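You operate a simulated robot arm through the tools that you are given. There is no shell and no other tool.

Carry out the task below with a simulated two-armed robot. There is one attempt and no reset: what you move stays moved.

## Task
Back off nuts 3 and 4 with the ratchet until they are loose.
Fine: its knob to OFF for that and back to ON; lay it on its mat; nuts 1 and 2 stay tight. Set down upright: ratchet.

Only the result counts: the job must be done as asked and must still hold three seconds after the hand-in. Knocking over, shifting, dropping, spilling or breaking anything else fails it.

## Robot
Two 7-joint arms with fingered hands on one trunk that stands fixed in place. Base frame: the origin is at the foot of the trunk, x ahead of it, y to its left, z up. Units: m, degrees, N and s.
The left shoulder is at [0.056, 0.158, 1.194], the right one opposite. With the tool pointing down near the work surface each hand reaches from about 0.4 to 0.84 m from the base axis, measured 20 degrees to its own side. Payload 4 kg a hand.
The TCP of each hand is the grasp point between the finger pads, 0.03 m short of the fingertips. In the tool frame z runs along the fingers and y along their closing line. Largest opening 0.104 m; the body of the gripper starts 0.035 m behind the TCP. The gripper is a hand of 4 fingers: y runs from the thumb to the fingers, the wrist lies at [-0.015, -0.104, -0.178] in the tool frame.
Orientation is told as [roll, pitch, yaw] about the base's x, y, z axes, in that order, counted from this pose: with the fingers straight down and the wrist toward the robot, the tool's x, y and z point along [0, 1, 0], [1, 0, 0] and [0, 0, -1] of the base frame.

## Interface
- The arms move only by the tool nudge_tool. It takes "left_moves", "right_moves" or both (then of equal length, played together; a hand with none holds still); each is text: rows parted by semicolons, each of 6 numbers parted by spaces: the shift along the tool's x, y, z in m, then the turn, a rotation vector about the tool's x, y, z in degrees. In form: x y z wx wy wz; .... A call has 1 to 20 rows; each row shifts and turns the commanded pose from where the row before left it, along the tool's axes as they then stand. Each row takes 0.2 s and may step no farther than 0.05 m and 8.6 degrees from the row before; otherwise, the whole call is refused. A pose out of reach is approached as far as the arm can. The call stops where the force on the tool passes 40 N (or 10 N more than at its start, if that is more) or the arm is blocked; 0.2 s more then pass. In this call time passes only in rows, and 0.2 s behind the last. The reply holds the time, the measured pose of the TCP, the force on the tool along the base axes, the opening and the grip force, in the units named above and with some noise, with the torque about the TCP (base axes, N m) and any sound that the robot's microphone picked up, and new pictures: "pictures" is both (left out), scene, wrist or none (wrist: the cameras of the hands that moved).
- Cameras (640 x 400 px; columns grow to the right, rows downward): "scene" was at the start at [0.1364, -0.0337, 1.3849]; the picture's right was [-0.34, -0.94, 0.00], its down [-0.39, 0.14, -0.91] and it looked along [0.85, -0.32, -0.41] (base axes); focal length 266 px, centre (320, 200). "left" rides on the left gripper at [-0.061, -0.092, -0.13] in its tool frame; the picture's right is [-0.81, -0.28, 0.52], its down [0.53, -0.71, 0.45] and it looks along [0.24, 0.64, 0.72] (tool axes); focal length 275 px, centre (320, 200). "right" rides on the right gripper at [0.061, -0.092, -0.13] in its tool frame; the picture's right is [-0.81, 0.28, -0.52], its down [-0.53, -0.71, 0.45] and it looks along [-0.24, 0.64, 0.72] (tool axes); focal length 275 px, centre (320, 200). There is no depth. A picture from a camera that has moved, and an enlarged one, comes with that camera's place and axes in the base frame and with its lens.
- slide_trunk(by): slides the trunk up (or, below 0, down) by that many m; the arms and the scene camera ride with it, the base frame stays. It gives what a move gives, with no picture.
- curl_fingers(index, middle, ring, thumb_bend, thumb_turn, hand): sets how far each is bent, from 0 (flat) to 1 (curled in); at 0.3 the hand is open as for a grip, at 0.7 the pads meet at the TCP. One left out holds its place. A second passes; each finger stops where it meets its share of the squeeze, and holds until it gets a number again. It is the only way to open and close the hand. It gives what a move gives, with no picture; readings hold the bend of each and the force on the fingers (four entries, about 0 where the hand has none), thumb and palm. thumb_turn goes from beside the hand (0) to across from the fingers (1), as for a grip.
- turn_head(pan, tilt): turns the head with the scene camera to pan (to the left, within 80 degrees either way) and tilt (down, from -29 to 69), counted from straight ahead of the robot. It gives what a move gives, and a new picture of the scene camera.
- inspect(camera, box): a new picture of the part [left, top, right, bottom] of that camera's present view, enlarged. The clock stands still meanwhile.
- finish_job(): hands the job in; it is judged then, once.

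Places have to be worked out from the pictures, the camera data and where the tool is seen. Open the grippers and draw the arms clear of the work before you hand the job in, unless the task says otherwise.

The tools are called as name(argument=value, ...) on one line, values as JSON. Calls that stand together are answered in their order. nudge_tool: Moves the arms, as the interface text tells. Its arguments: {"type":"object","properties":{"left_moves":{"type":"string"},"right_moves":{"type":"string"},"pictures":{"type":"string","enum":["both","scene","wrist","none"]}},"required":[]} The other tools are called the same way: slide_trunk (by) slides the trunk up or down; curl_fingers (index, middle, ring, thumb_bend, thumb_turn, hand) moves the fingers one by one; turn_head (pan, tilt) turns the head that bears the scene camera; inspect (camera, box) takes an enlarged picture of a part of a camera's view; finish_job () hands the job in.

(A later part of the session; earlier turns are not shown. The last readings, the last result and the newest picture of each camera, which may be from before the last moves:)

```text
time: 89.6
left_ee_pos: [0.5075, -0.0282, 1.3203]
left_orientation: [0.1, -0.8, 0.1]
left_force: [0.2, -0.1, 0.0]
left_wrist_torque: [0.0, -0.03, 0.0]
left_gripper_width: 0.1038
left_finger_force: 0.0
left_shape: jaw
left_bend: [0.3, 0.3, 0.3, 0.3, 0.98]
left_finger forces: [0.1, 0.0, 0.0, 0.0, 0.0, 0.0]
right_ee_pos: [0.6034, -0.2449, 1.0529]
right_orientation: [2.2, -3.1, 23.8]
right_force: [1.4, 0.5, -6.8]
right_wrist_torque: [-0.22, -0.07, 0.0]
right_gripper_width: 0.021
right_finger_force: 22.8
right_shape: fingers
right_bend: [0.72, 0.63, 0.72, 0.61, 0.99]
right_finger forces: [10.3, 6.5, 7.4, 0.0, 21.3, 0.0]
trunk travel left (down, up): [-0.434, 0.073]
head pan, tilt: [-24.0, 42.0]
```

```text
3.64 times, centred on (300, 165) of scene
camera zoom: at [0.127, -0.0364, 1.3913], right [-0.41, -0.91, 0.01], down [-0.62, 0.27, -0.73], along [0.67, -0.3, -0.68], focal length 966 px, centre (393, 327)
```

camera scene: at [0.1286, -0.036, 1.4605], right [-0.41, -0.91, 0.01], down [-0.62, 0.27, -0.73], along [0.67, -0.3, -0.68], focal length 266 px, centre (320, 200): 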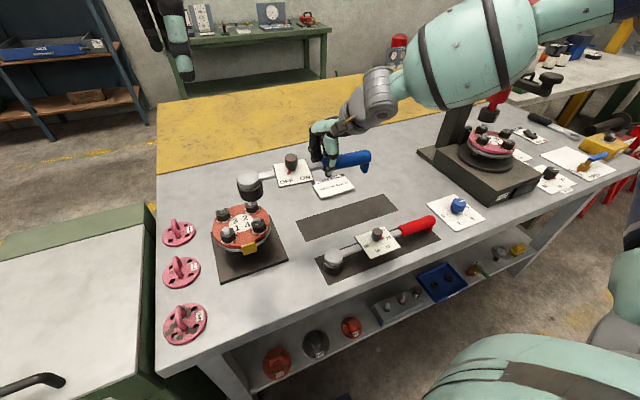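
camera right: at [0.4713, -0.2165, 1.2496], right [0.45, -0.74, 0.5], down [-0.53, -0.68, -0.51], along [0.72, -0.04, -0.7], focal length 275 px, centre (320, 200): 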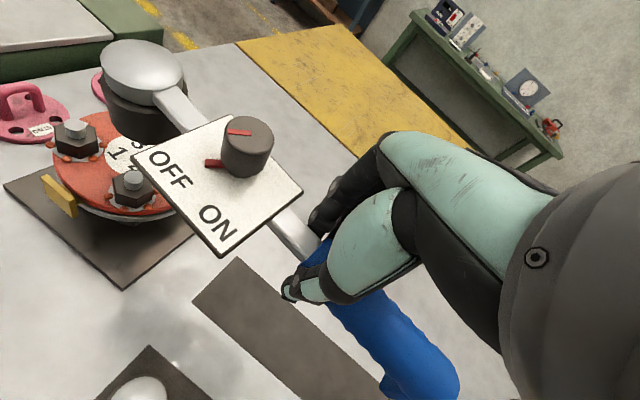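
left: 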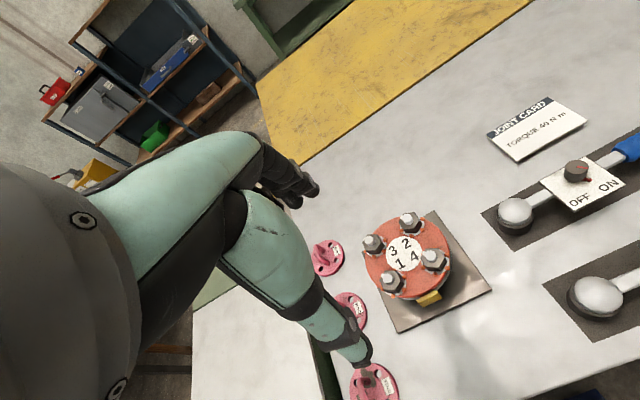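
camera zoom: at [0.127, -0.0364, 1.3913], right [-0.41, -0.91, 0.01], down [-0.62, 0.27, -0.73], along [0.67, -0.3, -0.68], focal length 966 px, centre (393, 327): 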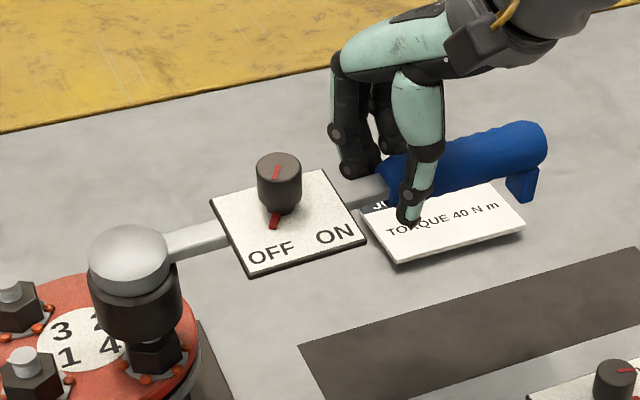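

Back in free air the ratchet is level; both cameras agree the socket should move about (-5.5, -2.7) mm. I apply that and lower 1.6 cm vertically.

nudge_tool(right_moves="-0.0003 -0.0061 0 0 0 0; -0.0003 -0.0004 0.008 0 0 0; -0.0003 -0.0004 0.008 0 0 0", pictures="none")

inspect(camera="scene", box=[210, 140, 320, 215])

inspect(camera="left", box=[390, 190, 510, 290])

```text
time: 90.4
left_ee_pos: [0.508, -0.0265, 1.3194]
left_orientation: [0.1, -0.6, 0.0]
left_force: [0.1, -1.2, 0.9]
left_wrist_torque: [-0.02, 0.01, -0.01]
left_gripper_width: 0.1042
left_finger_force: 0.0
left_shape: jaw
left_bend: [0.3, 0.3, 0.3, 0.3, 0.98]
left_finger forces: [0.0, 0.1, 0.0, 0.0, 0.0, 0.0]
right_ee_pos: [0.6, -0.2458, 1.0359]
right_orientation: [2.1, -3.1, 23.9]
right_force: [0.5, 0.2, -6.7]
right_wrist_torque: [-0.23, -0.04, 0.02]
right_gripper_width: 0.0207
right_finger_force: 23.4
right_shape: fingers
right_bend: [0.72, 0.63, 0.72, 0.61, 0.99]
right_finger forces: [10.5, 6.6, 7.6, 0.0, 21.3, 0.0]
trunk travel left (down, up): [-0.434, 0.073]
head pan, tilt: [-24.0, 42.0]
```

```text
5.33 times, centred on (265, 178) of scene
camera zoom: at [0.1282, -0.0361, 1.3912], right [-0.41, -0.91, 0.01], down [-0.62, 0.27, -0.73], along [0.67, -0.3, -0.68], focal length 1417 px, centre (613, 320)
```

zoom: 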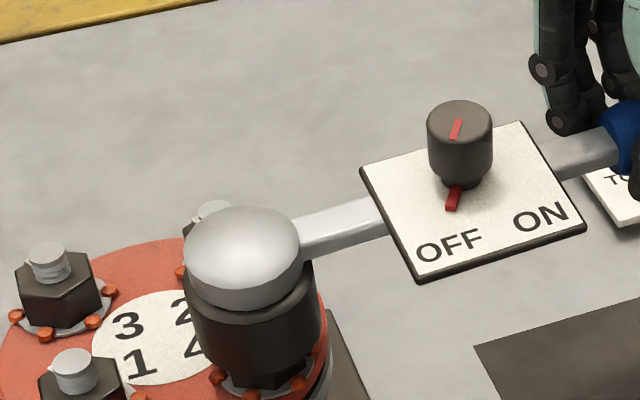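

```text
4.00 times, centred on (450, 240) of left
camera zoom: at [0.4159, -0.0877, 1.448], right [-0.27, -0.81, -0.52], down [-0.71, 0.53, -0.46], along [0.65, 0.24, -0.72], focal length 1101 px, centre (-200, 40)
```

zoom: 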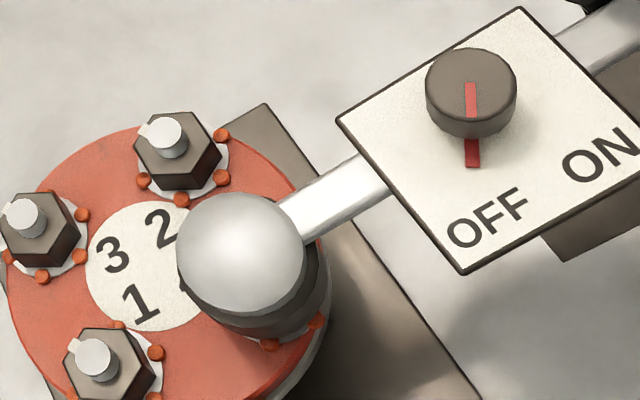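

The socket now slips over nut 4 without contact force. I lower a further 8 mm in small steps to seat it.

nudge_tool(right_moves="-0.0001 -0.0002 0.004 0 0 0; -0.0001 -0.0002 0.004 0 0 0; -0.0001 -0.0002 0.003 0 0 0", pictures="none")

inspect(camera="scene", box=[210, 140, 320, 215])

inspect(camera="left", box=[390, 190, 510, 290])

```text
time: 91.2
left_ee_pos: [0.5078, -0.0273, 1.3194]
left_orientation: [0.1, -0.6, 0.0]
left_force: [-0.4, -0.5, -0.2]
left_wrist_torque: [-0.02, 0.0, -0.03]
left_gripper_width: 0.1038
left_finger_force: 0.0
left_shape: jaw
left_bend: [0.3, 0.3, 0.3, 0.3, 0.98]
left_finger forces: [0.0, 0.1, 0.0, 0.1, 0.1, 0.0]
right_ee_pos: [0.5991, -0.2464, 1.0256]
right_orientation: [2.1, -3.1, 23.9]
right_force: [-0.5, 0.0, -7.0]
right_wrist_torque: [-0.2, -0.04, 0.0]
right_gripper_width: 0.0209
right_finger_force: 22.9
right_shape: fingers
right_bend: [0.72, 0.63, 0.72, 0.61, 0.99]
right_finger forces: [10.3, 6.6, 7.3, 0.0, 21.3, 0.0]
trunk travel left (down, up): [-0.434, 0.073]
head pan, tilt: [-24.0, 42.0]
```

```text
5.33 times, centred on (265, 178) of scene
camera zoom: at [0.1273, -0.0362, 1.3913], right [-0.41, -0.91, 0.01], down [-0.62, 0.27, -0.73], along [0.67, -0.3, -0.68], focal length 1417 px, centre (613, 320)
```

zoom: 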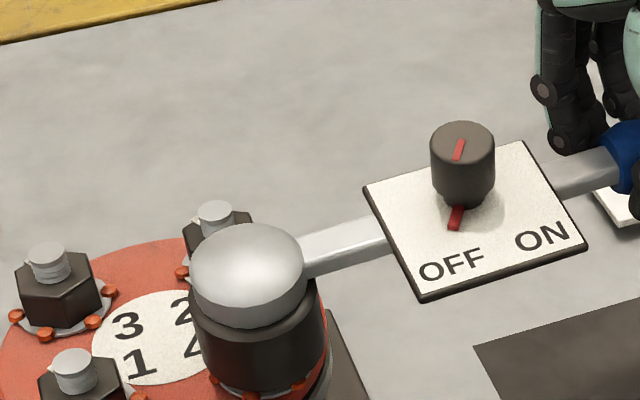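

```text
4.00 times, centred on (450, 240) of left
camera zoom: at [0.4149, -0.0879, 1.4483], right [-0.27, -0.81, -0.52], down [-0.71, 0.53, -0.46], along [0.65, 0.24, -0.72], focal length 1101 px, centre (-200, 40)
```

zoom: 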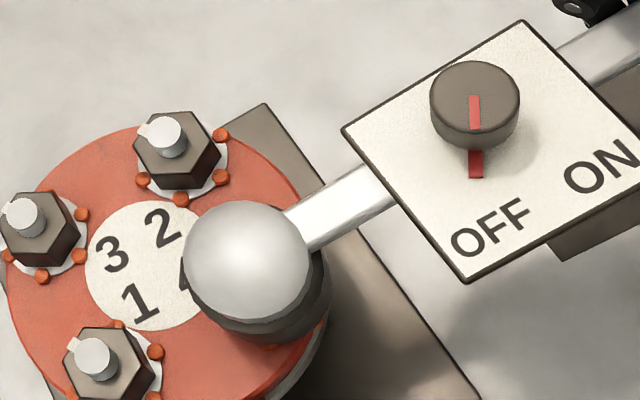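

The socket is fully over nut 4. I now swing the handle counter-clockwise about the nut in small steps and watch the force.

nudge_tool(right_moves="-0.0035 0.0113 0.0005 0.14 0.21 -3.99; -0.0035 0.0113 0.0005 0.14 0.21 -3.99; -0.0035 0.0113 0.0005 0.14 0.21 -3.99", pictures="none")

inspect(camera="left", box=[370, 190, 550, 300])

```text
time: 92.0
left_ee_pos: [0.5069, -0.0278, 1.3194]
left_orientation: [0.1, -0.6, 0.0]
left_force: [0.4, -0.4, 0.0]
left_wrist_torque: [0.0, 0.0, -0.03]
left_gripper_width: 0.1037
left_finger_force: 0.0
left_shape: jaw
left_bend: [0.3, 0.3, 0.3, 0.3, 0.98]
left_finger forces: [0.1, 0.0, 0.1, 0.1, 0.0, 0.1]
right_ee_pos: [0.6306, -0.2387, 1.0234]
right_orientation: [2.2, -3.1, 35.9]
right_force: [-1.7, -0.7, -7.8]
right_wrist_torque: [-0.21, 0.0, -0.05]
right_gripper_width: 0.0208
right_finger_force: 22.1
right_shape: fingers
right_bend: [0.72, 0.64, 0.72, 0.61, 0.98]
right_finger forces: [10.3, 6.6, 6.1, 0.0, 21.6, 0.1]
trunk travel left (down, up): [-0.434, 0.073]
head pan, tilt: [-24.0, 42.0]
```

```text
3.56 times, centred on (460, 245) of left
camera zoom: at [0.4155, -0.0879, 1.4481], right [-0.27, -0.81, -0.52], down [-0.71, 0.53, -0.46], along [0.65, 0.24, -0.72], focal length 979 px, centre (-178, 40)
```

zoom: 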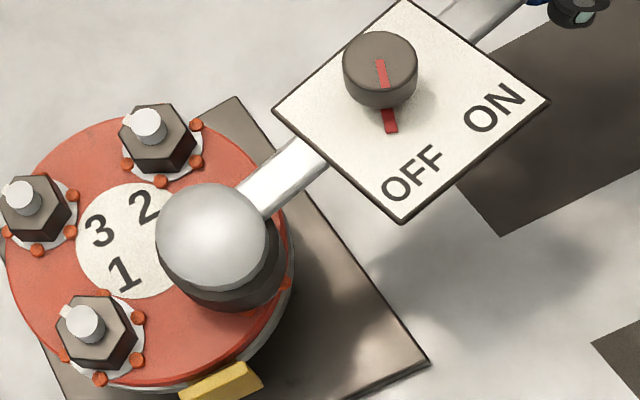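

Little resistance so far - probably play before the flats engage. I continue.

nudge_tool(right_moves="-0.0035 0.0113 0.0005 0.14 0.21 -3.99; -0.0035 0.0113 0.0005 0.14 0.21 -3.99; -0.0035 0.0113 0.0005 0.14 0.21 -3.99; -0.0035 0.0113 0.0005 0.14 0.21 -3.99", pictures="none")

inspect(camera="left", box=[370, 190, 550, 300])

inspect(camera="scene", box=[210, 130, 330, 215])

```text
time: 93.0
left_ee_pos: [0.5077, -0.0284, 1.3192]
left_orientation: [0.1, -0.7, -0.1]
left_force: [-0.9, 0.8, 0.0]
left_wrist_torque: [0.03, 0.02, 0.0]
left_gripper_width: 0.1039
left_finger_force: 0.1
left_shape: jaw
left_bend: [0.3, 0.3, 0.3, 0.3, 0.98]
left_finger forces: [0.0, 0.1, 0.1, 0.1, 0.0, 0.1]
right_ee_pos: [0.6631, -0.2231, 1.0316]
right_orientation: [1.9, -3.3, 51.9]
right_force: [1.4, -0.2, -6.9]
right_wrist_torque: [-0.24, -0.25, -0.19]
right_gripper_width: 0.0215
right_finger_force: 23.1
right_shape: fingers
right_bend: [0.72, 0.64, 0.72, 0.61, 0.97]
right_finger forces: [12.3, 7.1, 5.9, 0.0, 21.2, 0.0]
right hand out of reach, approached as far as the arm can: row 4
trunk travel left (down, up): [-0.434, 0.073]
head pan, tilt: [-24.0, 42.0]
```

```text
3.56 times, centred on (460, 245) of left
camera zoom: at [0.4152, -0.088, 1.4482], right [-0.27, -0.81, -0.52], down [-0.71, 0.53, -0.46], along [0.65, 0.24, -0.72], focal length 979 px, centre (-178, 40)
```

zoom: 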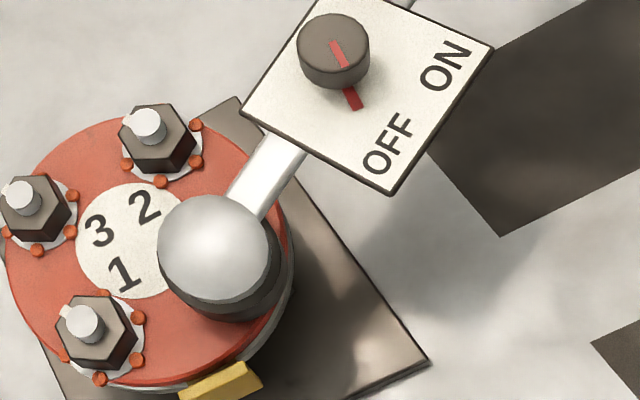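

```text
4.71 times, centred on (270, 172) of scene
camera zoom: at [0.1277, -0.0363, 1.3912], right [-0.41, -0.91, 0.01], down [-0.62, 0.27, -0.73], along [0.67, -0.3, -0.68], focal length 1250 px, centre (555, 329)
```

zoom: 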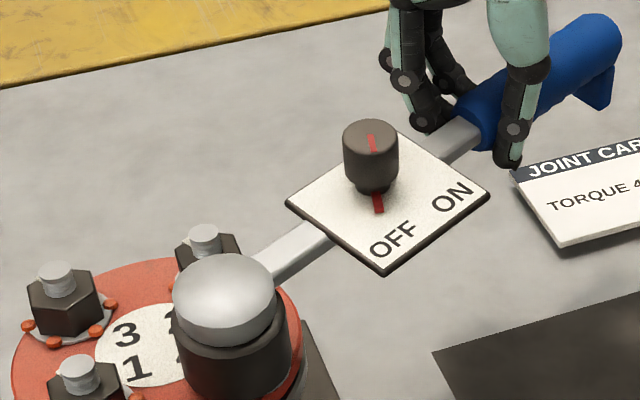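

At about 28° of swing the arm reaches its limit. I swing back clockwise and listen for ratchet clicks.

nudge_tool(right_moves="0.0043 -0.011 -0.0005 -0.14 -0.21 3.99; 0.0043 -0.011 -0.0005 -0.14 -0.21 3.99; 0.0043 -0.011 -0.0005 -0.14 -0.21 3.99; 0.0043 -0.011 -0.0005 -0.14 -0.21 3.99", pictures="none")

inspect(camera="left", box=[370, 190, 550, 300])

inspect(camera="scene", box=[210, 130, 330, 215])

```text
time: 94.0
left_ee_pos: [0.5075, -0.0267, 1.3199]
left_orientation: [0.1, -0.7, 0.0]
left_force: [-0.5, -0.2, -0.1]
left_wrist_torque: [0.03, 0.01, -0.01]
left_gripper_width: 0.1041
left_finger_force: 0.0
left_shape: jaw
left_bend: [0.3, 0.3, 0.3, 0.3, 0.98]
left_finger forces: [0.1, 0.1, 0.0, 0.0, 0.0, 0.0]
right_ee_pos: [0.6182, -0.2436, 1.032]
right_orientation: [2.0, -3.3, 35.8]
right_force: [0.7, 0.3, -7.4]
right_wrist_torque: [-0.21, -0.1, -0.09]
right_gripper_width: 0.0213
right_finger_force: 21.8
right_shape: fingers
right_bend: [0.72, 0.64, 0.72, 0.61, 0.97]
right_finger forces: [10.7, 6.6, 6.4, 0.0, 20.5, 0.0]
trunk travel left (down, up): [-0.434, 0.073]
head pan, tilt: [-24.0, 42.0]
```

```text
3.56 times, centred on (460, 245) of left
camera zoom: at [0.4142, -0.0879, 1.4486], right [-0.27, -0.81, -0.52], down [-0.71, 0.53, -0.46], along [0.65, 0.24, -0.72], focal length 979 px, centre (-178, 40)
```

zoom: 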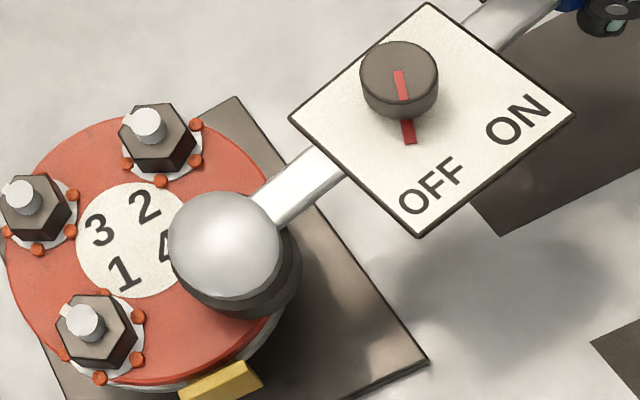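

```text
4.71 times, centred on (270, 172) of scene
camera zoom: at [0.1267, -0.0362, 1.3913], right [-0.41, -0.91, 0.01], down [-0.62, 0.27, -0.73], along [0.67, -0.3, -0.68], focal length 1250 px, centre (555, 329)
```

zoom: 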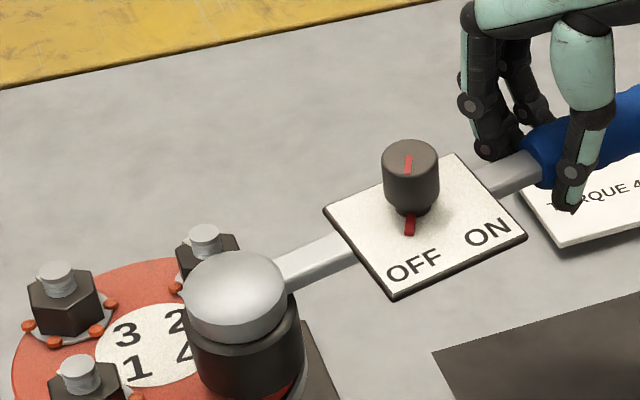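

The swing met no resistance and the head could drift: the socket was only around the stud, not yet down on the hex (rim about 0.974, nut top about 0.97). I swing back, re-centre, then will lower further.

nudge_tool(right_moves="-0.0064 0.0144 0 0 0 0; 0.0043 -0.011 -0.0005 -0.14 -0.21 3.99; 0.0043 -0.011 -0.0005 -0.14 -0.21 3.99; 0.0043 -0.011 -0.0005 -0.14 -0.21 3.99", pictures="none")

inspect(camera="left", box=[390, 190, 510, 290])

inspect(camera="scene", box=[210, 140, 320, 215])

```text
time: 95.0
left_ee_pos: [0.5088, -0.0269, 1.3196]
left_orientation: [-0.1, -0.7, 0.1]
left_force: [-0.1, -0.1, -0.3]
left_wrist_torque: [0.0, -0.04, -0.01]
left_gripper_width: 0.1039
left_finger_force: 0.0
left_shape: jaw
left_bend: [0.3, 0.3, 0.3, 0.3, 0.98]
left_finger forces: [0.0, 0.0, 0.1, 0.1, 0.0, 0.0]
right_ee_pos: [0.6059, -0.2473, 1.0316]
right_orientation: [1.9, -3.0, 25.4]
right_force: [-1.2, 2.6, -8.3]
right_wrist_torque: [-0.08, 0.03, 0.17]
right_gripper_width: 0.0208
right_finger_force: 23.0
right_shape: fingers
right_bend: [0.72, 0.64, 0.72, 0.61, 0.98]
right_finger forces: [8.6, 6.5, 7.9, 0.1, 21.1, 0.0]
right hand out of reach, approached as far as the arm can: row 4
trunk travel left (down, up): [-0.434, 0.073]
head pan, tilt: [-24.0, 42.0]
```

```text
4.00 times, centred on (450, 240) of left
camera zoom: at [0.4159, -0.0872, 1.448], right [-0.27, -0.81, -0.52], down [-0.71, 0.53, -0.46], along [0.65, 0.24, -0.72], focal length 1101 px, centre (-200, 40)
```

zoom: 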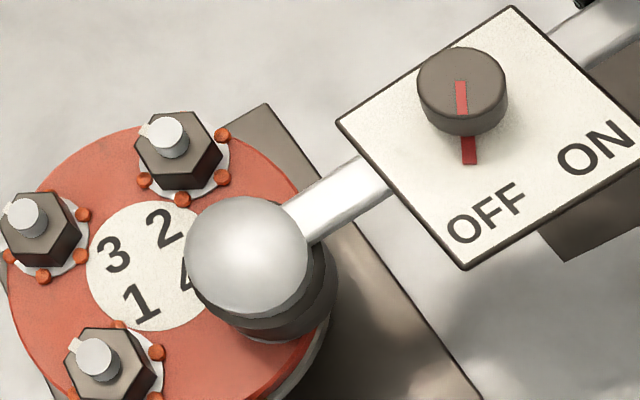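

```text
5.33 times, centred on (265, 178) of scene
camera zoom: at [0.1281, -0.0356, 1.3912], right [-0.41, -0.91, 0.01], down [-0.62, 0.27, -0.73], along [0.67, -0.3, -0.68], focal length 1417 px, centre (613, 320)
```

zoom: 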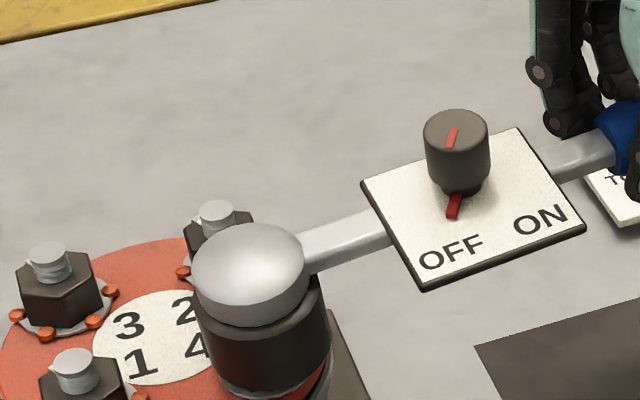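

The head is centred over nut 4 again. I lower in 4 mm steps watching for contact with the nut.

nudge_tool(right_moves="-0.0001 -0.0002 0.004 0 0 0; -0.0001 -0.0002 0.004 0 0 0; -0.0001 -0.0002 0.004 0 0 0", pictures="none")

inspect(camera="left", box=[390, 190, 510, 290])

inspect(camera="scene", box=[210, 140, 320, 215])

```text
time: 95.8
left_ee_pos: [0.5074, -0.0279, 1.3195]
left_orientation: [0.2, -0.8, 0.1]
left_force: [0.8, -0.8, 0.5]
left_wrist_torque: [0.0, 0.01, 0.02]
left_gripper_width: 0.1038
left_finger_force: 0.1
left_shape: jaw
left_bend: [0.3, 0.3, 0.3, 0.3, 0.98]
left_finger forces: [0.0, 0.0, 0.1, 0.1, 0.1, 0.0]
right_ee_pos: [0.6066, -0.25, 1.02]
right_orientation: [2.1, -3.2, 23.8]
right_force: [-0.6, 1.6, -6.3]
right_wrist_torque: [0.06, 0.09, 0.16]
right_gripper_width: 0.0209
right_finger_force: 20.6
right_shape: fingers
right_bend: [0.72, 0.64, 0.72, 0.61, 0.98]
right_finger forces: [7.8, 6.7, 7.2, 0.1, 20.6, 0.0]
trunk travel left (down, up): [-0.434, 0.073]
head pan, tilt: [-24.0, 42.0]
```

```text
4.00 times, centred on (450, 240) of left
camera zoom: at [0.4149, -0.0875, 1.4483], right [-0.27, -0.81, -0.52], down [-0.71, 0.53, -0.46], along [0.65, 0.24, -0.72], focal length 1101 px, centre (-200, 40)
```

zoom: 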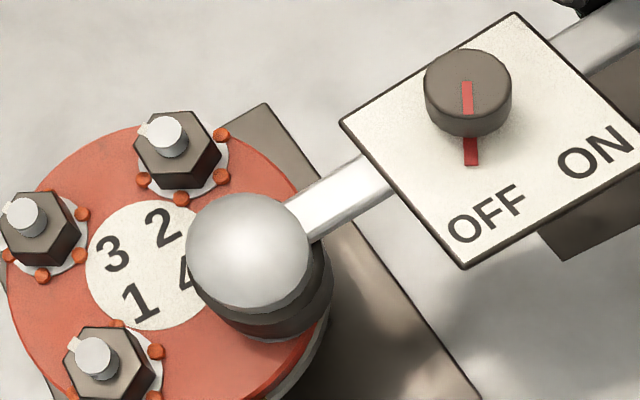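

```text
5.33 times, centred on (265, 178) of scene
camera zoom: at [0.1272, -0.0358, 1.3913], right [-0.41, -0.91, 0.01], down [-0.62, 0.27, -0.73], along [0.67, -0.3, -0.68], focal length 1417 px, centre (613, 320)
```

zoom: 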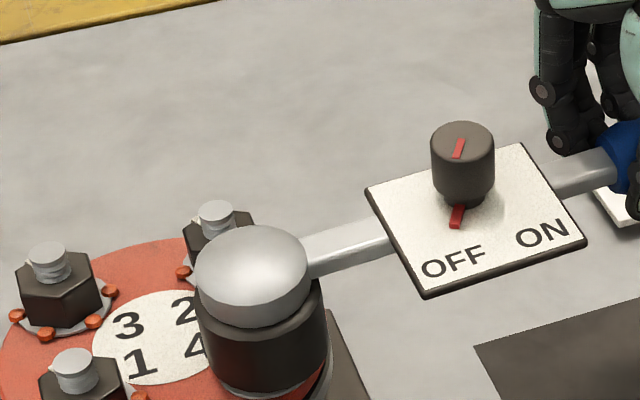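

The socket rests on the nut's top face with a small side load, so it wants about 3 mm in +y. I correct that, ease the pressure, then rotate counter-clockwise to find the hex.

nudge_tool(right_moves="0.0035 -0.0003 -0.003 0 0 0; -0.0026 0.0084 0.0008 0.105 0.156 -2.99; -0.0026 0.0084 0.0008 0.105 0.156 -2.99; -0.0026 0.0084 0.0008 0.105 0.156 -2.99", pictures="none")

inspect(camera="scene", box=[210, 140, 320, 215])

nudge_tool(right_moves="-0.0026 0.0084 0.0008 0.105 0.156 -2.99; -0.0026 0.0084 0.0008 0.105 0.156 -2.99; -0.0026 0.0084 0.0008 0.105 0.156 -2.99", pictures="none")

inspect(camera="scene", box=[210, 140, 320, 215])

inspect(camera="left", box=[390, 190, 510, 290])

```text
time: 96.8
left_ee_pos: [0.5087, -0.0267, 1.3203]
left_orientation: [0.1, -0.7, 0.0]
left_force: [0.5, 0.8, 0.6]
left_wrist_torque: [-0.02, 0.01, -0.01]
left_gripper_width: 0.1041
left_finger_force: 0.0
left_shape: jaw
left_bend: [0.3, 0.3, 0.3, 0.3, 0.98]
left_finger forces: [0.0, 0.1, 0.1, 0.0, 0.0, 0.0]
right_ee_pos: [0.6287, -0.2407, 1.02]
right_orientation: [2.1, -3.1, 32.9]
right_force: [0.0, -0.3, -5.8]
right_wrist_torque: [-0.16, -0.03, 0.03]
right_gripper_width: 0.0207
right_finger_force: 22.0
right_shape: fingers
right_bend: [0.72, 0.64, 0.72, 0.61, 0.98]
right_finger forces: [9.6, 6.8, 6.4, 0.1, 20.7, 0.1]
trunk travel left (down, up): [-0.434, 0.073]
head pan, tilt: [-24.0, 42.0]
```

```text
5.33 times, centred on (265, 178) of scene
camera zoom: at [0.1277, -0.0358, 1.3912], right [-0.41, -0.91, 0.01], down [-0.62, 0.27, -0.73], along [0.67, -0.3, -0.68], focal length 1417 px, centre (613, 320)
```

zoom: 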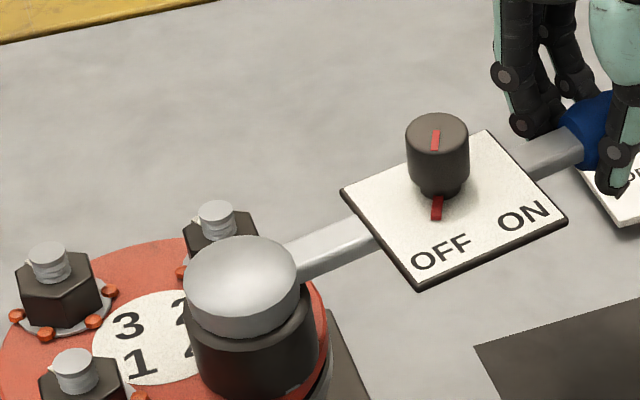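

```text
time: 97.6
left_ee_pos: [0.5078, -0.0275, 1.3194]
left_orientation: [0.2, -0.6, 0.1]
left_force: [0.8, -0.5, 0.5]
left_wrist_torque: [0.03, 0.0, -0.02]
left_gripper_width: 0.1038
left_finger_force: 0.1
left_shape: jaw
left_bend: [0.3, 0.3, 0.3, 0.3, 0.98]
left_finger forces: [0.1, 0.0, 0.0, 0.0, 0.1, 0.0]
right_ee_pos: [0.6529, -0.2298, 1.0189]
right_orientation: [1.9, -3.3, 41.8]
right_force: [0.1, -1.6, -5.6]
right_wrist_torque: [-0.03, 0.0, 0.07]
right_gripper_width: 0.0206
right_finger_force: 21.3
right_shape: fingers
right_bend: [0.72, 0.64, 0.72, 0.61, 0.98]
right_finger forces: [9.0, 6.6, 6.8, 0.0, 20.6, 0.1]
trunk travel left (down, up): [-0.434, 0.073]
head pan, tilt: [-24.0, 42.0]
```

```text
5.33 times, centred on (265, 178) of scene
camera zoom: at [0.1277, -0.036, 1.3912], right [-0.41, -0.91, 0.01], down [-0.62, 0.27, -0.73], along [0.67, -0.3, -0.68], focal length 1417 px, centre (613, 320)
```

zoom: 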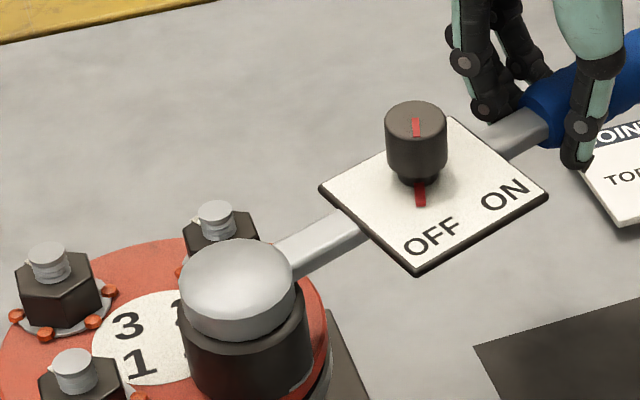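

```text
4.00 times, centred on (450, 240) of left
camera zoom: at [0.4152, -0.0877, 1.4482], right [-0.27, -0.81, -0.52], down [-0.71, 0.53, -0.46], along [0.65, 0.24, -0.72], focal length 1101 px, centre (-200, 40)
```

zoom: 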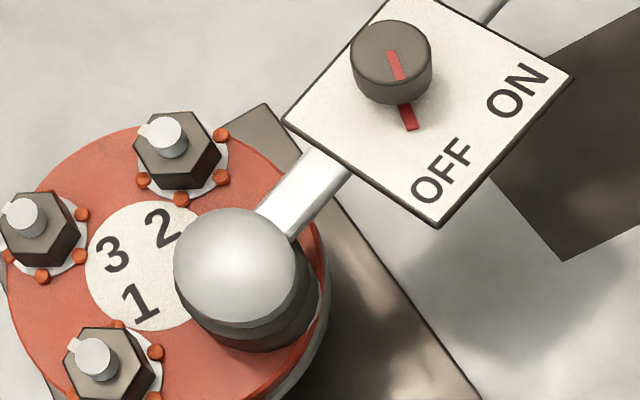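

The socket is still on top of the nut. I zoom in hard on the socket rim and nut from both cameras to get the offset more precisely.

inspect(camera="left", box=[428, 236, 480, 284])

inspect(camera="scene", box=[236, 180, 280, 222])

```text
8.33 times, centred on (454, 260) of left
camera zoom: at [0.4152, -0.0877, 1.4482], right [-0.27, -0.81, -0.52], down [-0.71, 0.53, -0.46], along [0.65, 0.24, -0.72], focal length 2294 px, centre (-797, -300)
```

zoom: 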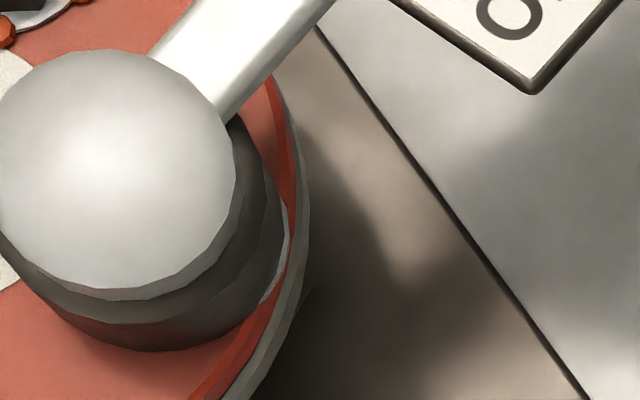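

```text
9.52 times, centred on (258, 201) of scene
camera zoom: at [0.1277, -0.036, 1.3912], right [-0.41, -0.91, 0.01], down [-0.62, 0.27, -0.73], along [0.67, -0.3, -0.68], focal length 2531 px, centre (910, 190)
```

zoom: 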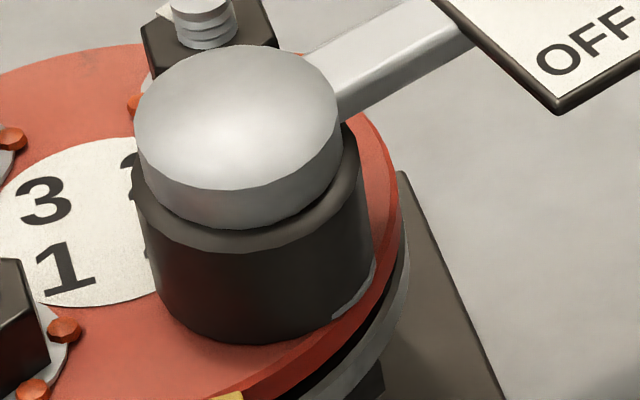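

The socket is now flush with the flange, so it has dropped over nut 4. I swing back clockwise 16° (should ratchet) and read forces and sounds.

nudge_tool(right_moves="0.0043 -0.011 -0.0003 -0.14 -0.21 3.99; 0.0043 -0.011 -0.0003 -0.14 -0.21 3.99; 0.0043 -0.011 -0.0003 -0.14 -0.21 3.99", pictures="none")

inspect(camera="scene", box=[220, 165, 290, 222])

inspect(camera="left", box=[410, 210, 510, 290])

```text
time: 98.4
left_ee_pos: [0.507, -0.0268, 1.3192]
left_orientation: [0.0, -0.7, 0.0]
left_force: [0.4, 0.2, 0.3]
left_wrist_torque: [-0.02, -0.01, -0.02]
left_gripper_width: 0.1041
left_finger_force: 0.1
left_shape: jaw
left_bend: [0.3, 0.3, 0.3, 0.3, 0.98]
left_finger forces: [0.1, 0.0, 0.1, 0.0, 0.1, 0.0]
right_ee_pos: [0.6214, -0.2399, 1.0179]
right_orientation: [1.9, -3.1, 29.7]
right_force: [0.2, -0.3, -5.4]
right_wrist_torque: [-0.04, -0.01, 0.06]
right_gripper_width: 0.021
right_finger_force: 21.1
right_shape: fingers
right_bend: [0.72, 0.64, 0.72, 0.61, 0.98]
right_finger forces: [9.0, 6.6, 6.7, 0.1, 20.7, 0.0]
trunk travel left (down, up): [-0.434, 0.073]
head pan, tilt: [-24.0, 42.0]
```

```text
7.02 times, centred on (255, 194) of scene
camera zoom: at [0.1269, -0.0356, 1.3913], right [-0.41, -0.91, 0.01], down [-0.62, 0.27, -0.73], along [0.67, -0.3, -0.68], focal length 1865 px, centre (776, 246)
```

zoom: 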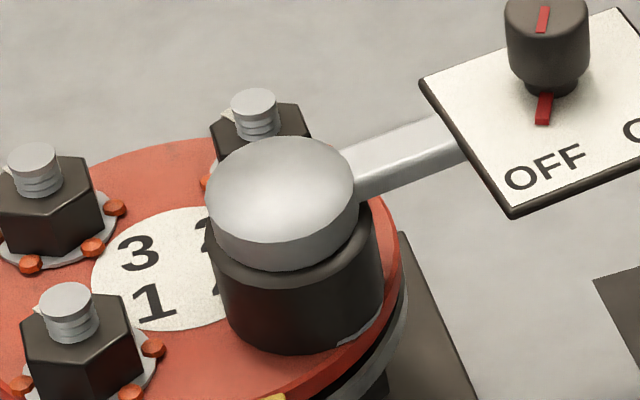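

```text
5.00 times, centred on (460, 250) of left
camera zoom: at [0.4145, -0.0872, 1.4485], right [-0.27, -0.81, -0.52], down [-0.71, 0.53, -0.46], along [0.65, 0.24, -0.72], focal length 1376 px, centre (-380, -50)
```

zoom: 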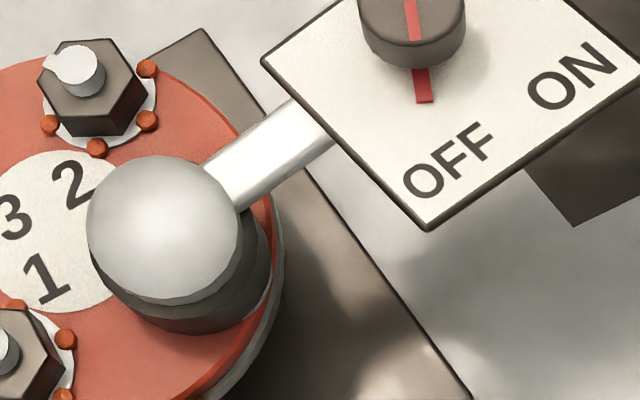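

The socket seems about 5-6 mm off-centre toward (+x, +y) relative to nut 4. I shift it by (-5, -3) mm while down.

nudge_tool(right_moves="0 -0.003 -0.001 0 0 0; 0 -0.003 0.001 0 0 0", pictures="none")

inspect(camera="scene", box=[220, 165, 290, 222])

inspect(camera="left", box=[410, 210, 510, 290])

```text
time: 99.0
left_ee_pos: [0.5066, -0.0276, 1.3185]
left_orientation: [0.1, -0.7, 0.1]
left_force: [0.1, 0.2, -0.4]
left_wrist_torque: [0.0, 0.0, 0.0]
left_gripper_width: 0.1036
left_finger_force: 0.1
left_shape: jaw
left_bend: [0.3, 0.3, 0.3, 0.3, 0.98]
left_finger forces: [0.0, 0.0, 0.0, 0.0, 0.0, 0.1]
right_ee_pos: [0.615, -0.2447, 1.0174]
right_orientation: [2.0, -3.2, 29.8]
right_force: [-0.2, -0.1, -6.4]
right_wrist_torque: [-0.11, -0.02, -0.09]
right_gripper_width: 0.0211
right_finger_force: 21.4
right_shape: fingers
right_bend: [0.72, 0.64, 0.72, 0.61, 0.98]
right_finger forces: [9.8, 6.7, 5.8, 0.1, 20.4, 0.1]
trunk travel left (down, up): [-0.434, 0.073]
head pan, tilt: [-24.0, 42.0]
```

```text
7.02 times, centred on (255, 194) of scene
camera zoom: at [0.1271, -0.0362, 1.3913], right [-0.41, -0.91, 0.01], down [-0.62, 0.27, -0.73], along [0.67, -0.3, -0.68], focal length 1865 px, centre (776, 246)
```

zoom: 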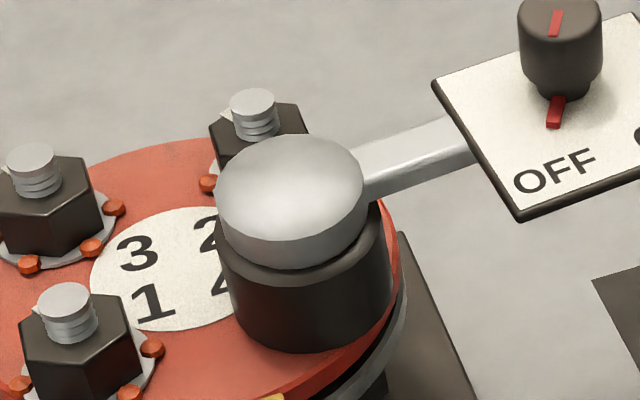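

```text
5.00 times, centred on (460, 250) of left
camera zoom: at [0.4147, -0.0879, 1.4483], right [-0.27, -0.81, -0.52], down [-0.71, 0.53, -0.46], along [0.65, 0.24, -0.72], focal length 1376 px, centre (-380, -50)
```

zoom: 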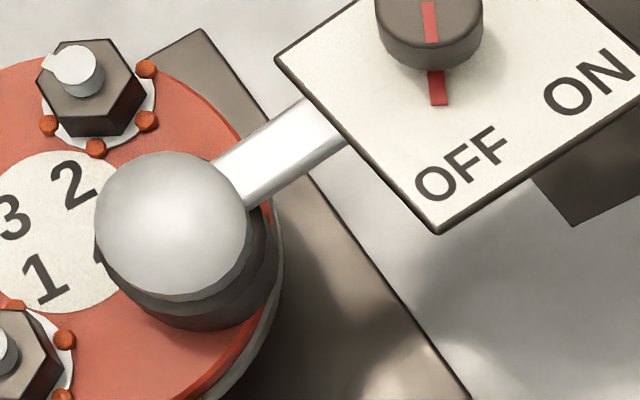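

The head now resisted moving in x while the hand moved, so the nut is inside the socket and holds it. I swing counter-clockwise again about this centre.

nudge_tool(right_moves="-0.0038 0.0111 0.0004 0.14 0.21 -3.99; -0.0038 0.0111 0.0004 0.14 0.21 -3.99", pictures="none")

nudge_tool(right_moves="-0.0038 0.0111 0.0004 0.14 0.21 -3.99; -0.0038 0.0111 0.0004 0.14 0.21 -3.99; -0.0038 0.0111 0.0004 0.14 0.21 -3.99", pictures="none")

inspect(camera="scene", box=[220, 165, 290, 222])

inspect(camera="left", box=[410, 210, 510, 290])

```text
time: 99.6
left_ee_pos: [0.5079, -0.029, 1.3185]
left_orientation: [0.1, -0.6, 0.0]
left_force: [0.1, 0.4, -0.1]
left_wrist_torque: [-0.01, -0.03, -0.01]
left_gripper_width: 0.1037
left_finger_force: 0.1
left_shape: jaw
left_bend: [0.3, 0.3, 0.3, 0.3, 0.98]
left_finger forces: [0.0, 0.0, 0.0, 0.0, 0.1, 0.0]
right_ee_pos: [0.638, -0.2393, 1.017]
right_orientation: [2.2, -3.2, 37.8]
right_force: [0.2, -0.5, -6.5]
right_wrist_torque: [-0.05, -0.02, -0.02]
right_gripper_width: 0.0209
right_finger_force: 20.9
right_shape: fingers
right_bend: [0.72, 0.64, 0.72, 0.61, 0.98]
right_finger forces: [9.6, 6.6, 5.9, 0.0, 20.1, 0.0]
trunk travel left (down, up): [-0.434, 0.073]
head pan, tilt: [-24.0, 42.0]
```

```text
time: 100.4
left_ee_pos: [0.5068, -0.0267, 1.32]
left_orientation: [0.1, -0.7, 0.0]
left_force: [-0.3, 0.0, 0.6]
left_wrist_torque: [-0.01, -0.01, -0.02]
left_gripper_width: 0.1038
left_finger_force: 0.0
left_shape: jaw
left_bend: [0.3, 0.3, 0.3, 0.3, 0.98]
left_finger forces: [0.0, 0.1, 0.1, 0.1, 0.1, 0.0]
right_ee_pos: [0.6604, -0.2273, 1.0227]
right_orientation: [2.0, -3.2, 49.8]
right_force: [-0.7, -0.1, -5.7]
right_wrist_torque: [-0.07, -0.11, -0.01]
right_gripper_width: 0.021
right_finger_force: 21.5
right_shape: fingers
right_bend: [0.72, 0.64, 0.72, 0.61, 0.98]
right_finger forces: [9.8, 6.3, 6.4, 0.0, 20.3, 0.0]
right hand out of reach, approached as far as the arm can: row 3
trunk travel left (down, up): [-0.434, 0.073]
head pan, tilt: [-24.0, 42.0]
```

```text
7.02 times, centred on (255, 194) of scene
camera zoom: at [0.1271, -0.036, 1.3913], right [-0.41, -0.91, 0.01], down [-0.62, 0.27, -0.73], along [0.67, -0.3, -0.68], focal length 1865 px, centre (776, 246)
```

zoom: 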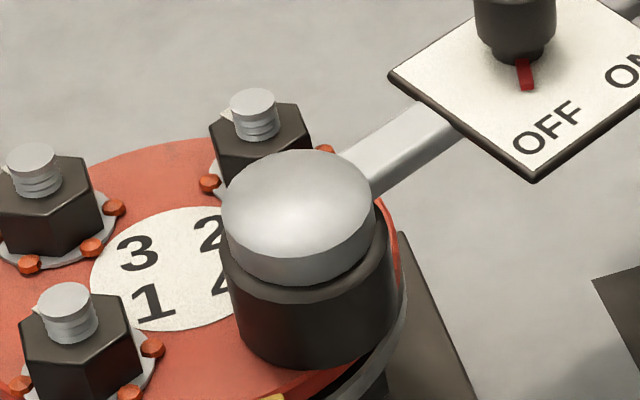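

```text
5.00 times, centred on (460, 250) of left
camera zoom: at [0.4145, -0.0877, 1.4484], right [-0.27, -0.81, -0.52], down [-0.71, 0.53, -0.46], along [0.65, 0.24, -0.72], focal length 1376 px, centre (-380, -50)
```

zoom: 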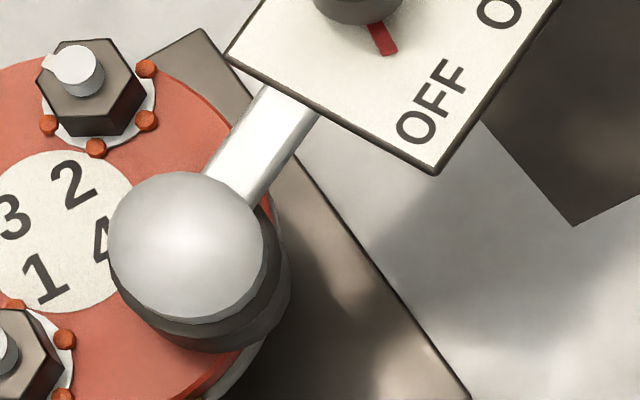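

No resistance either way. To see whether nut 4 actually turned, I lift straight up with the trunk and look at the nut.

slide_trunk(by=0.05)

inspect(camera="scene", box=[210, 160, 300, 235])

inspect(camera="left", box=[390, 210, 510, 310])

```text
time: 101.3
left_ee_pos: [0.5092, -0.0273, 1.3692]
left_orientation: [0.1, -0.6, 0.0]
left_force: [-0.6, -0.2, -0.4]
left_wrist_torque: [-0.03, -0.01, 0.01]
left_gripper_width: 0.1039
left_finger_force: 0.0
left_shape: jaw
left_bend: [0.3, 0.3, 0.3, 0.3, 0.98]
left_finger forces: [0.1, 0.0, 0.0, 0.1, 0.0, 0.0]
right_ee_pos: [0.6629, -0.2275, 1.0716]
right_orientation: [2.0, -3.0, 49.8]
right_force: [0.4, 0.3, -7.5]
right_wrist_torque: [-0.2, -0.13, -0.01]
right_gripper_width: 0.0211
right_finger_force: 22.1
right_shape: fingers
right_bend: [0.72, 0.64, 0.72, 0.61, 0.98]
right_finger forces: [10.2, 6.2, 7.3, 0.1, 20.7, 0.1]
trunk travel left (down, up): [-0.484, 0.023]
head pan, tilt: [-24.0, 42.0]
```

```text
5.33 times, centred on (255, 198) of scene
camera zoom: at [0.1287, -0.0362, 1.4416], right [-0.41, -0.91, 0.01], down [-0.62, 0.27, -0.73], along [0.67, -0.3, -0.68], focal length 1417 px, centre (667, 213)
```

zoom: 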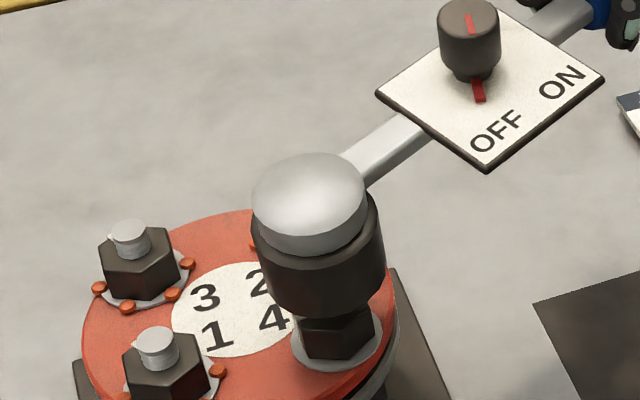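

```text
4.00 times, centred on (450, 260) of left
camera zoom: at [0.4157, -0.0879, 1.4984], right [-0.27, -0.81, -0.52], down [-0.71, 0.53, -0.46], along [0.65, 0.25, -0.72], focal length 1101 px, centre (-200, -40)
```

zoom: 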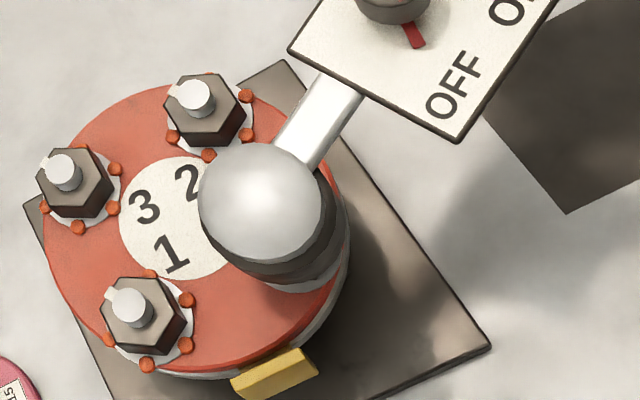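

Nut 4 clearly turned: its orange tension indicators are gone and the hex sits differently. I will give it one more stroke for margin: swing back in the air to yaw ~27° and re-centre.

nudge_tool(right_moves="0.0042 -0.0104 -0.0004 -0.13 -0.2 3.79; 0.0042 -0.0104 -0.0004 -0.13 -0.2 3.79; 0.0042 -0.0104 -0.0004 -0.13 -0.2 3.79; 0.0042 -0.0104 -0.0004 -0.13 -0.2 3.79; 0.0042 -0.0104 -0.0004 -0.13 -0.2 3.79; 0.0042 -0.0104 -0.0004 -0.13 -0.2 3.79", pictures="none")

inspect(camera="scene", box=[210, 160, 300, 235])

```text
time: 102.7
left_ee_pos: [0.5082, -0.027, 1.3701]
left_orientation: [-0.1, -0.6, 0.0]
left_force: [0.3, -0.7, 1.1]
left_wrist_torque: [-0.02, -0.04, 0.01]
left_gripper_width: 0.1039
left_finger_force: 0.1
left_shape: jaw
left_bend: [0.3, 0.3, 0.3, 0.3, 0.98]
left_finger forces: [0.1, 0.0, 0.1, 0.0, 0.0, 0.0]
right_ee_pos: [0.5989, -0.2499, 1.0708]
right_orientation: [1.9, -3.2, 26.9]
right_force: [-0.8, 0.8, -7.7]
right_wrist_torque: [-0.22, -0.08, -0.05]
right_gripper_width: 0.0211
right_finger_force: 21.8
right_shape: fingers
right_bend: [0.72, 0.64, 0.72, 0.61, 0.98]
right_finger forces: [10.2, 6.3, 7.0, 0.0, 20.8, 0.0]
trunk travel left (down, up): [-0.484, 0.023]
head pan, tilt: [-24.0, 42.0]
```

```text
5.33 times, centred on (255, 198) of scene
camera zoom: at [0.128, -0.0354, 1.4414], right [-0.41, -0.91, 0.01], down [-0.62, 0.27, -0.73], along [0.67, -0.3, -0.68], focal length 1417 px, centre (667, 213)
```

zoom: 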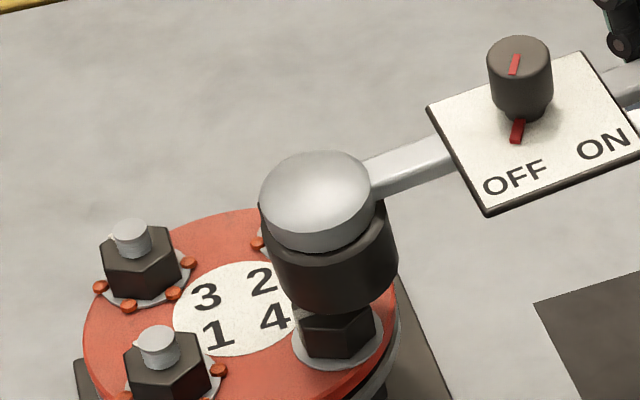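

inspect(camera="left", box=[390, 210, 510, 310])

inspect(camera="scene", box=[230, 175, 300, 235])

```text
4.00 times, centred on (450, 260) of left
camera zoom: at [0.415, -0.087, 1.4985], right [-0.27, -0.81, -0.52], down [-0.71, 0.53, -0.46], along [0.65, 0.24, -0.72], focal length 1101 px, centre (-200, -40)
```

zoom: 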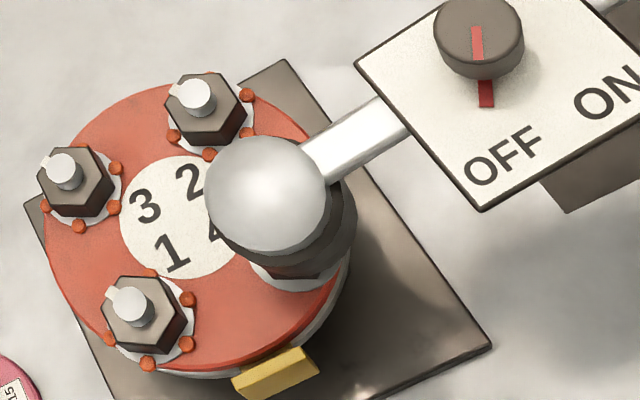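

```text
6.67 times, centred on (265, 205) of scene
camera zoom: at [0.128, -0.0354, 1.4414], right [-0.41, -0.91, 0.01], down [-0.62, 0.27, -0.73], along [0.67, -0.3, -0.68], focal length 1772 px, centre (687, 167)
```

zoom: 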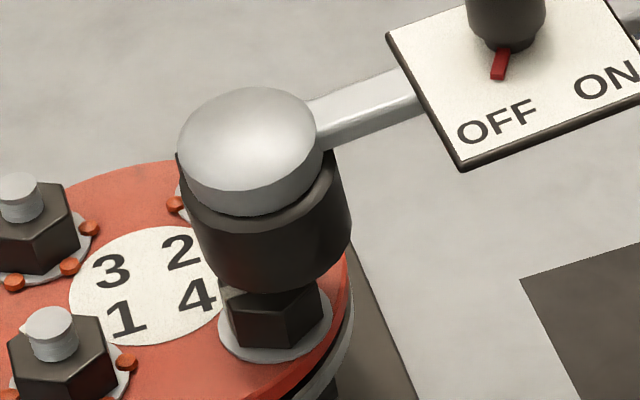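

Nut 4 is off tension, with the plain washer fully visible. I go on to nut 3 (estimated at (0.660, -0.003)): raise 2 cm more and carry the head over it.

slide_trunk(by=0.02)

nudge_tool(right_moves="0.0083 0.0271 0.0017 0 0 0; 0.0083 0.0271 0.0017 0 0 0; 0.0083 0.0271 0.0017 0 0 0; 0.0083 0.0271 0.0017 0 0 0", pictures="scene")

inspect(camera="scene", box=[200, 140, 300, 225])

inspect(camera="left", box=[370, 190, 500, 300])

```text
time: 103.4
left_ee_pos: [0.5079, -0.0268, 1.3898]
left_orientation: [0.2, -0.7, 0.0]
left_force: [0.0, 0.8, 0.1]
left_wrist_torque: [0.04, -0.01, 0.02]
left_gripper_width: 0.1041
left_finger_force: 0.0
left_shape: jaw
left_bend: [0.3, 0.3, 0.3, 0.3, 0.98]
left_finger forces: [0.1, 0.0, 0.0, 0.0, 0.0, 0.1]
right_ee_pos: [0.5999, -0.2512, 1.0908]
right_orientation: [2.0, -3.2, 26.8]
right_force: [0.4, 0.5, -6.9]
right_wrist_torque: [-0.2, -0.07, -0.01]
right_gripper_width: 0.0214
right_finger_force: 21.9
right_shape: fingers
right_bend: [0.72, 0.64, 0.72, 0.61, 0.98]
right_finger forces: [10.0, 6.1, 7.2, 0.0, 20.9, 0.0]
trunk travel left (down, up): [-0.504, 0.003]
head pan, tilt: [-24.0, 42.0]
```

```text
time: 104.4
left_ee_pos: [0.5087, -0.0278, 1.3893]
left_orientation: [0.1, -0.7, 0.0]
left_force: [-0.4, -0.4, -0.2]
left_wrist_torque: [-0.01, 0.03, -0.03]
left_gripper_width: 0.1038
left_finger_force: 0.1
left_shape: jaw
left_bend: [0.3, 0.3, 0.3, 0.3, 0.98]
left_finger forces: [0.0, 0.0, 0.0, 0.1, 0.0, 0.0]
right_ee_pos: [0.6677, -0.1816, 1.0972]
right_orientation: [2.2, -3.1, 27.0]
right_force: [-0.6, -0.2, -7.4]
right_wrist_torque: [-0.23, -0.07, 0.02]
right_gripper_width: 0.0212
right_finger_force: 22.4
right_shape: fingers
right_bend: [0.72, 0.65, 0.72, 0.61, 0.98]
right_finger forces: [9.8, 6.0, 7.0, 0.1, 20.8, 0.0]
right hand out of reach, approached as far as the arm can: row 4
trunk travel left (down, up): [-0.504, 0.003]
head pan, tilt: [-24.0, 42.0]
camera scene: at [0.129, -0.0357, 1.4605], right [-0.41, -0.91, 0.01], down [-0.62, 0.27, -0.73], along [0.67, -0.3, -0.68], focal length 266 px, centre (320, 200)
```

scene: 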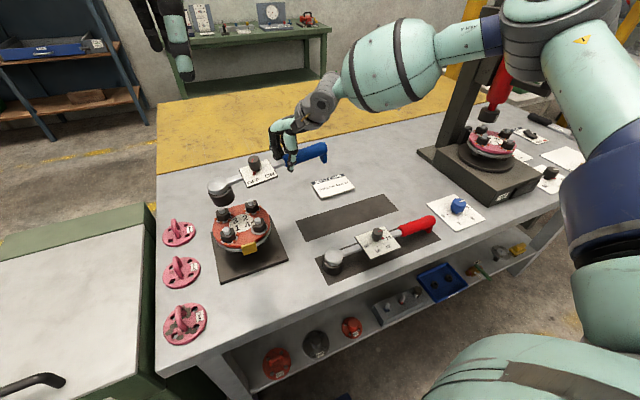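

```text
4.71 times, centred on (250, 182) of scene
camera zoom: at [0.129, -0.0357, 1.4605], right [-0.41, -0.91, 0.01], down [-0.62, 0.27, -0.73], along [0.67, -0.3, -0.68], focal length 1250 px, centre (649, 282)
```

zoom: 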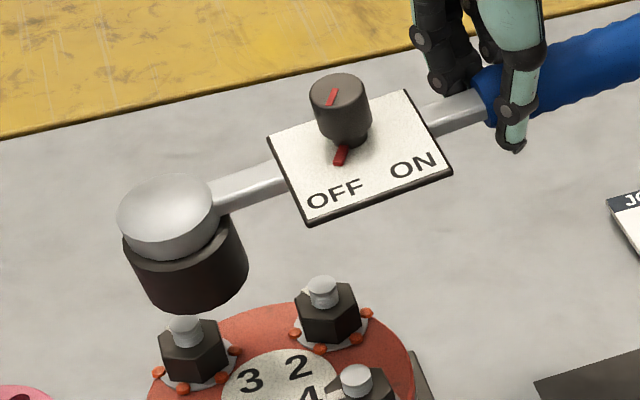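

```text
3.64 times, centred on (435, 245) of left
camera zoom: at [0.4156, -0.0874, 1.5174], right [-0.27, -0.81, -0.52], down [-0.71, 0.53, -0.46], along [0.65, 0.24, -0.72], focal length 1001 px, centre (-98, 36)
```

zoom: 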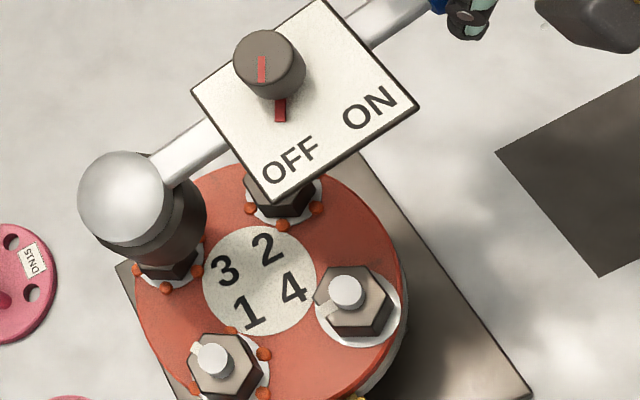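

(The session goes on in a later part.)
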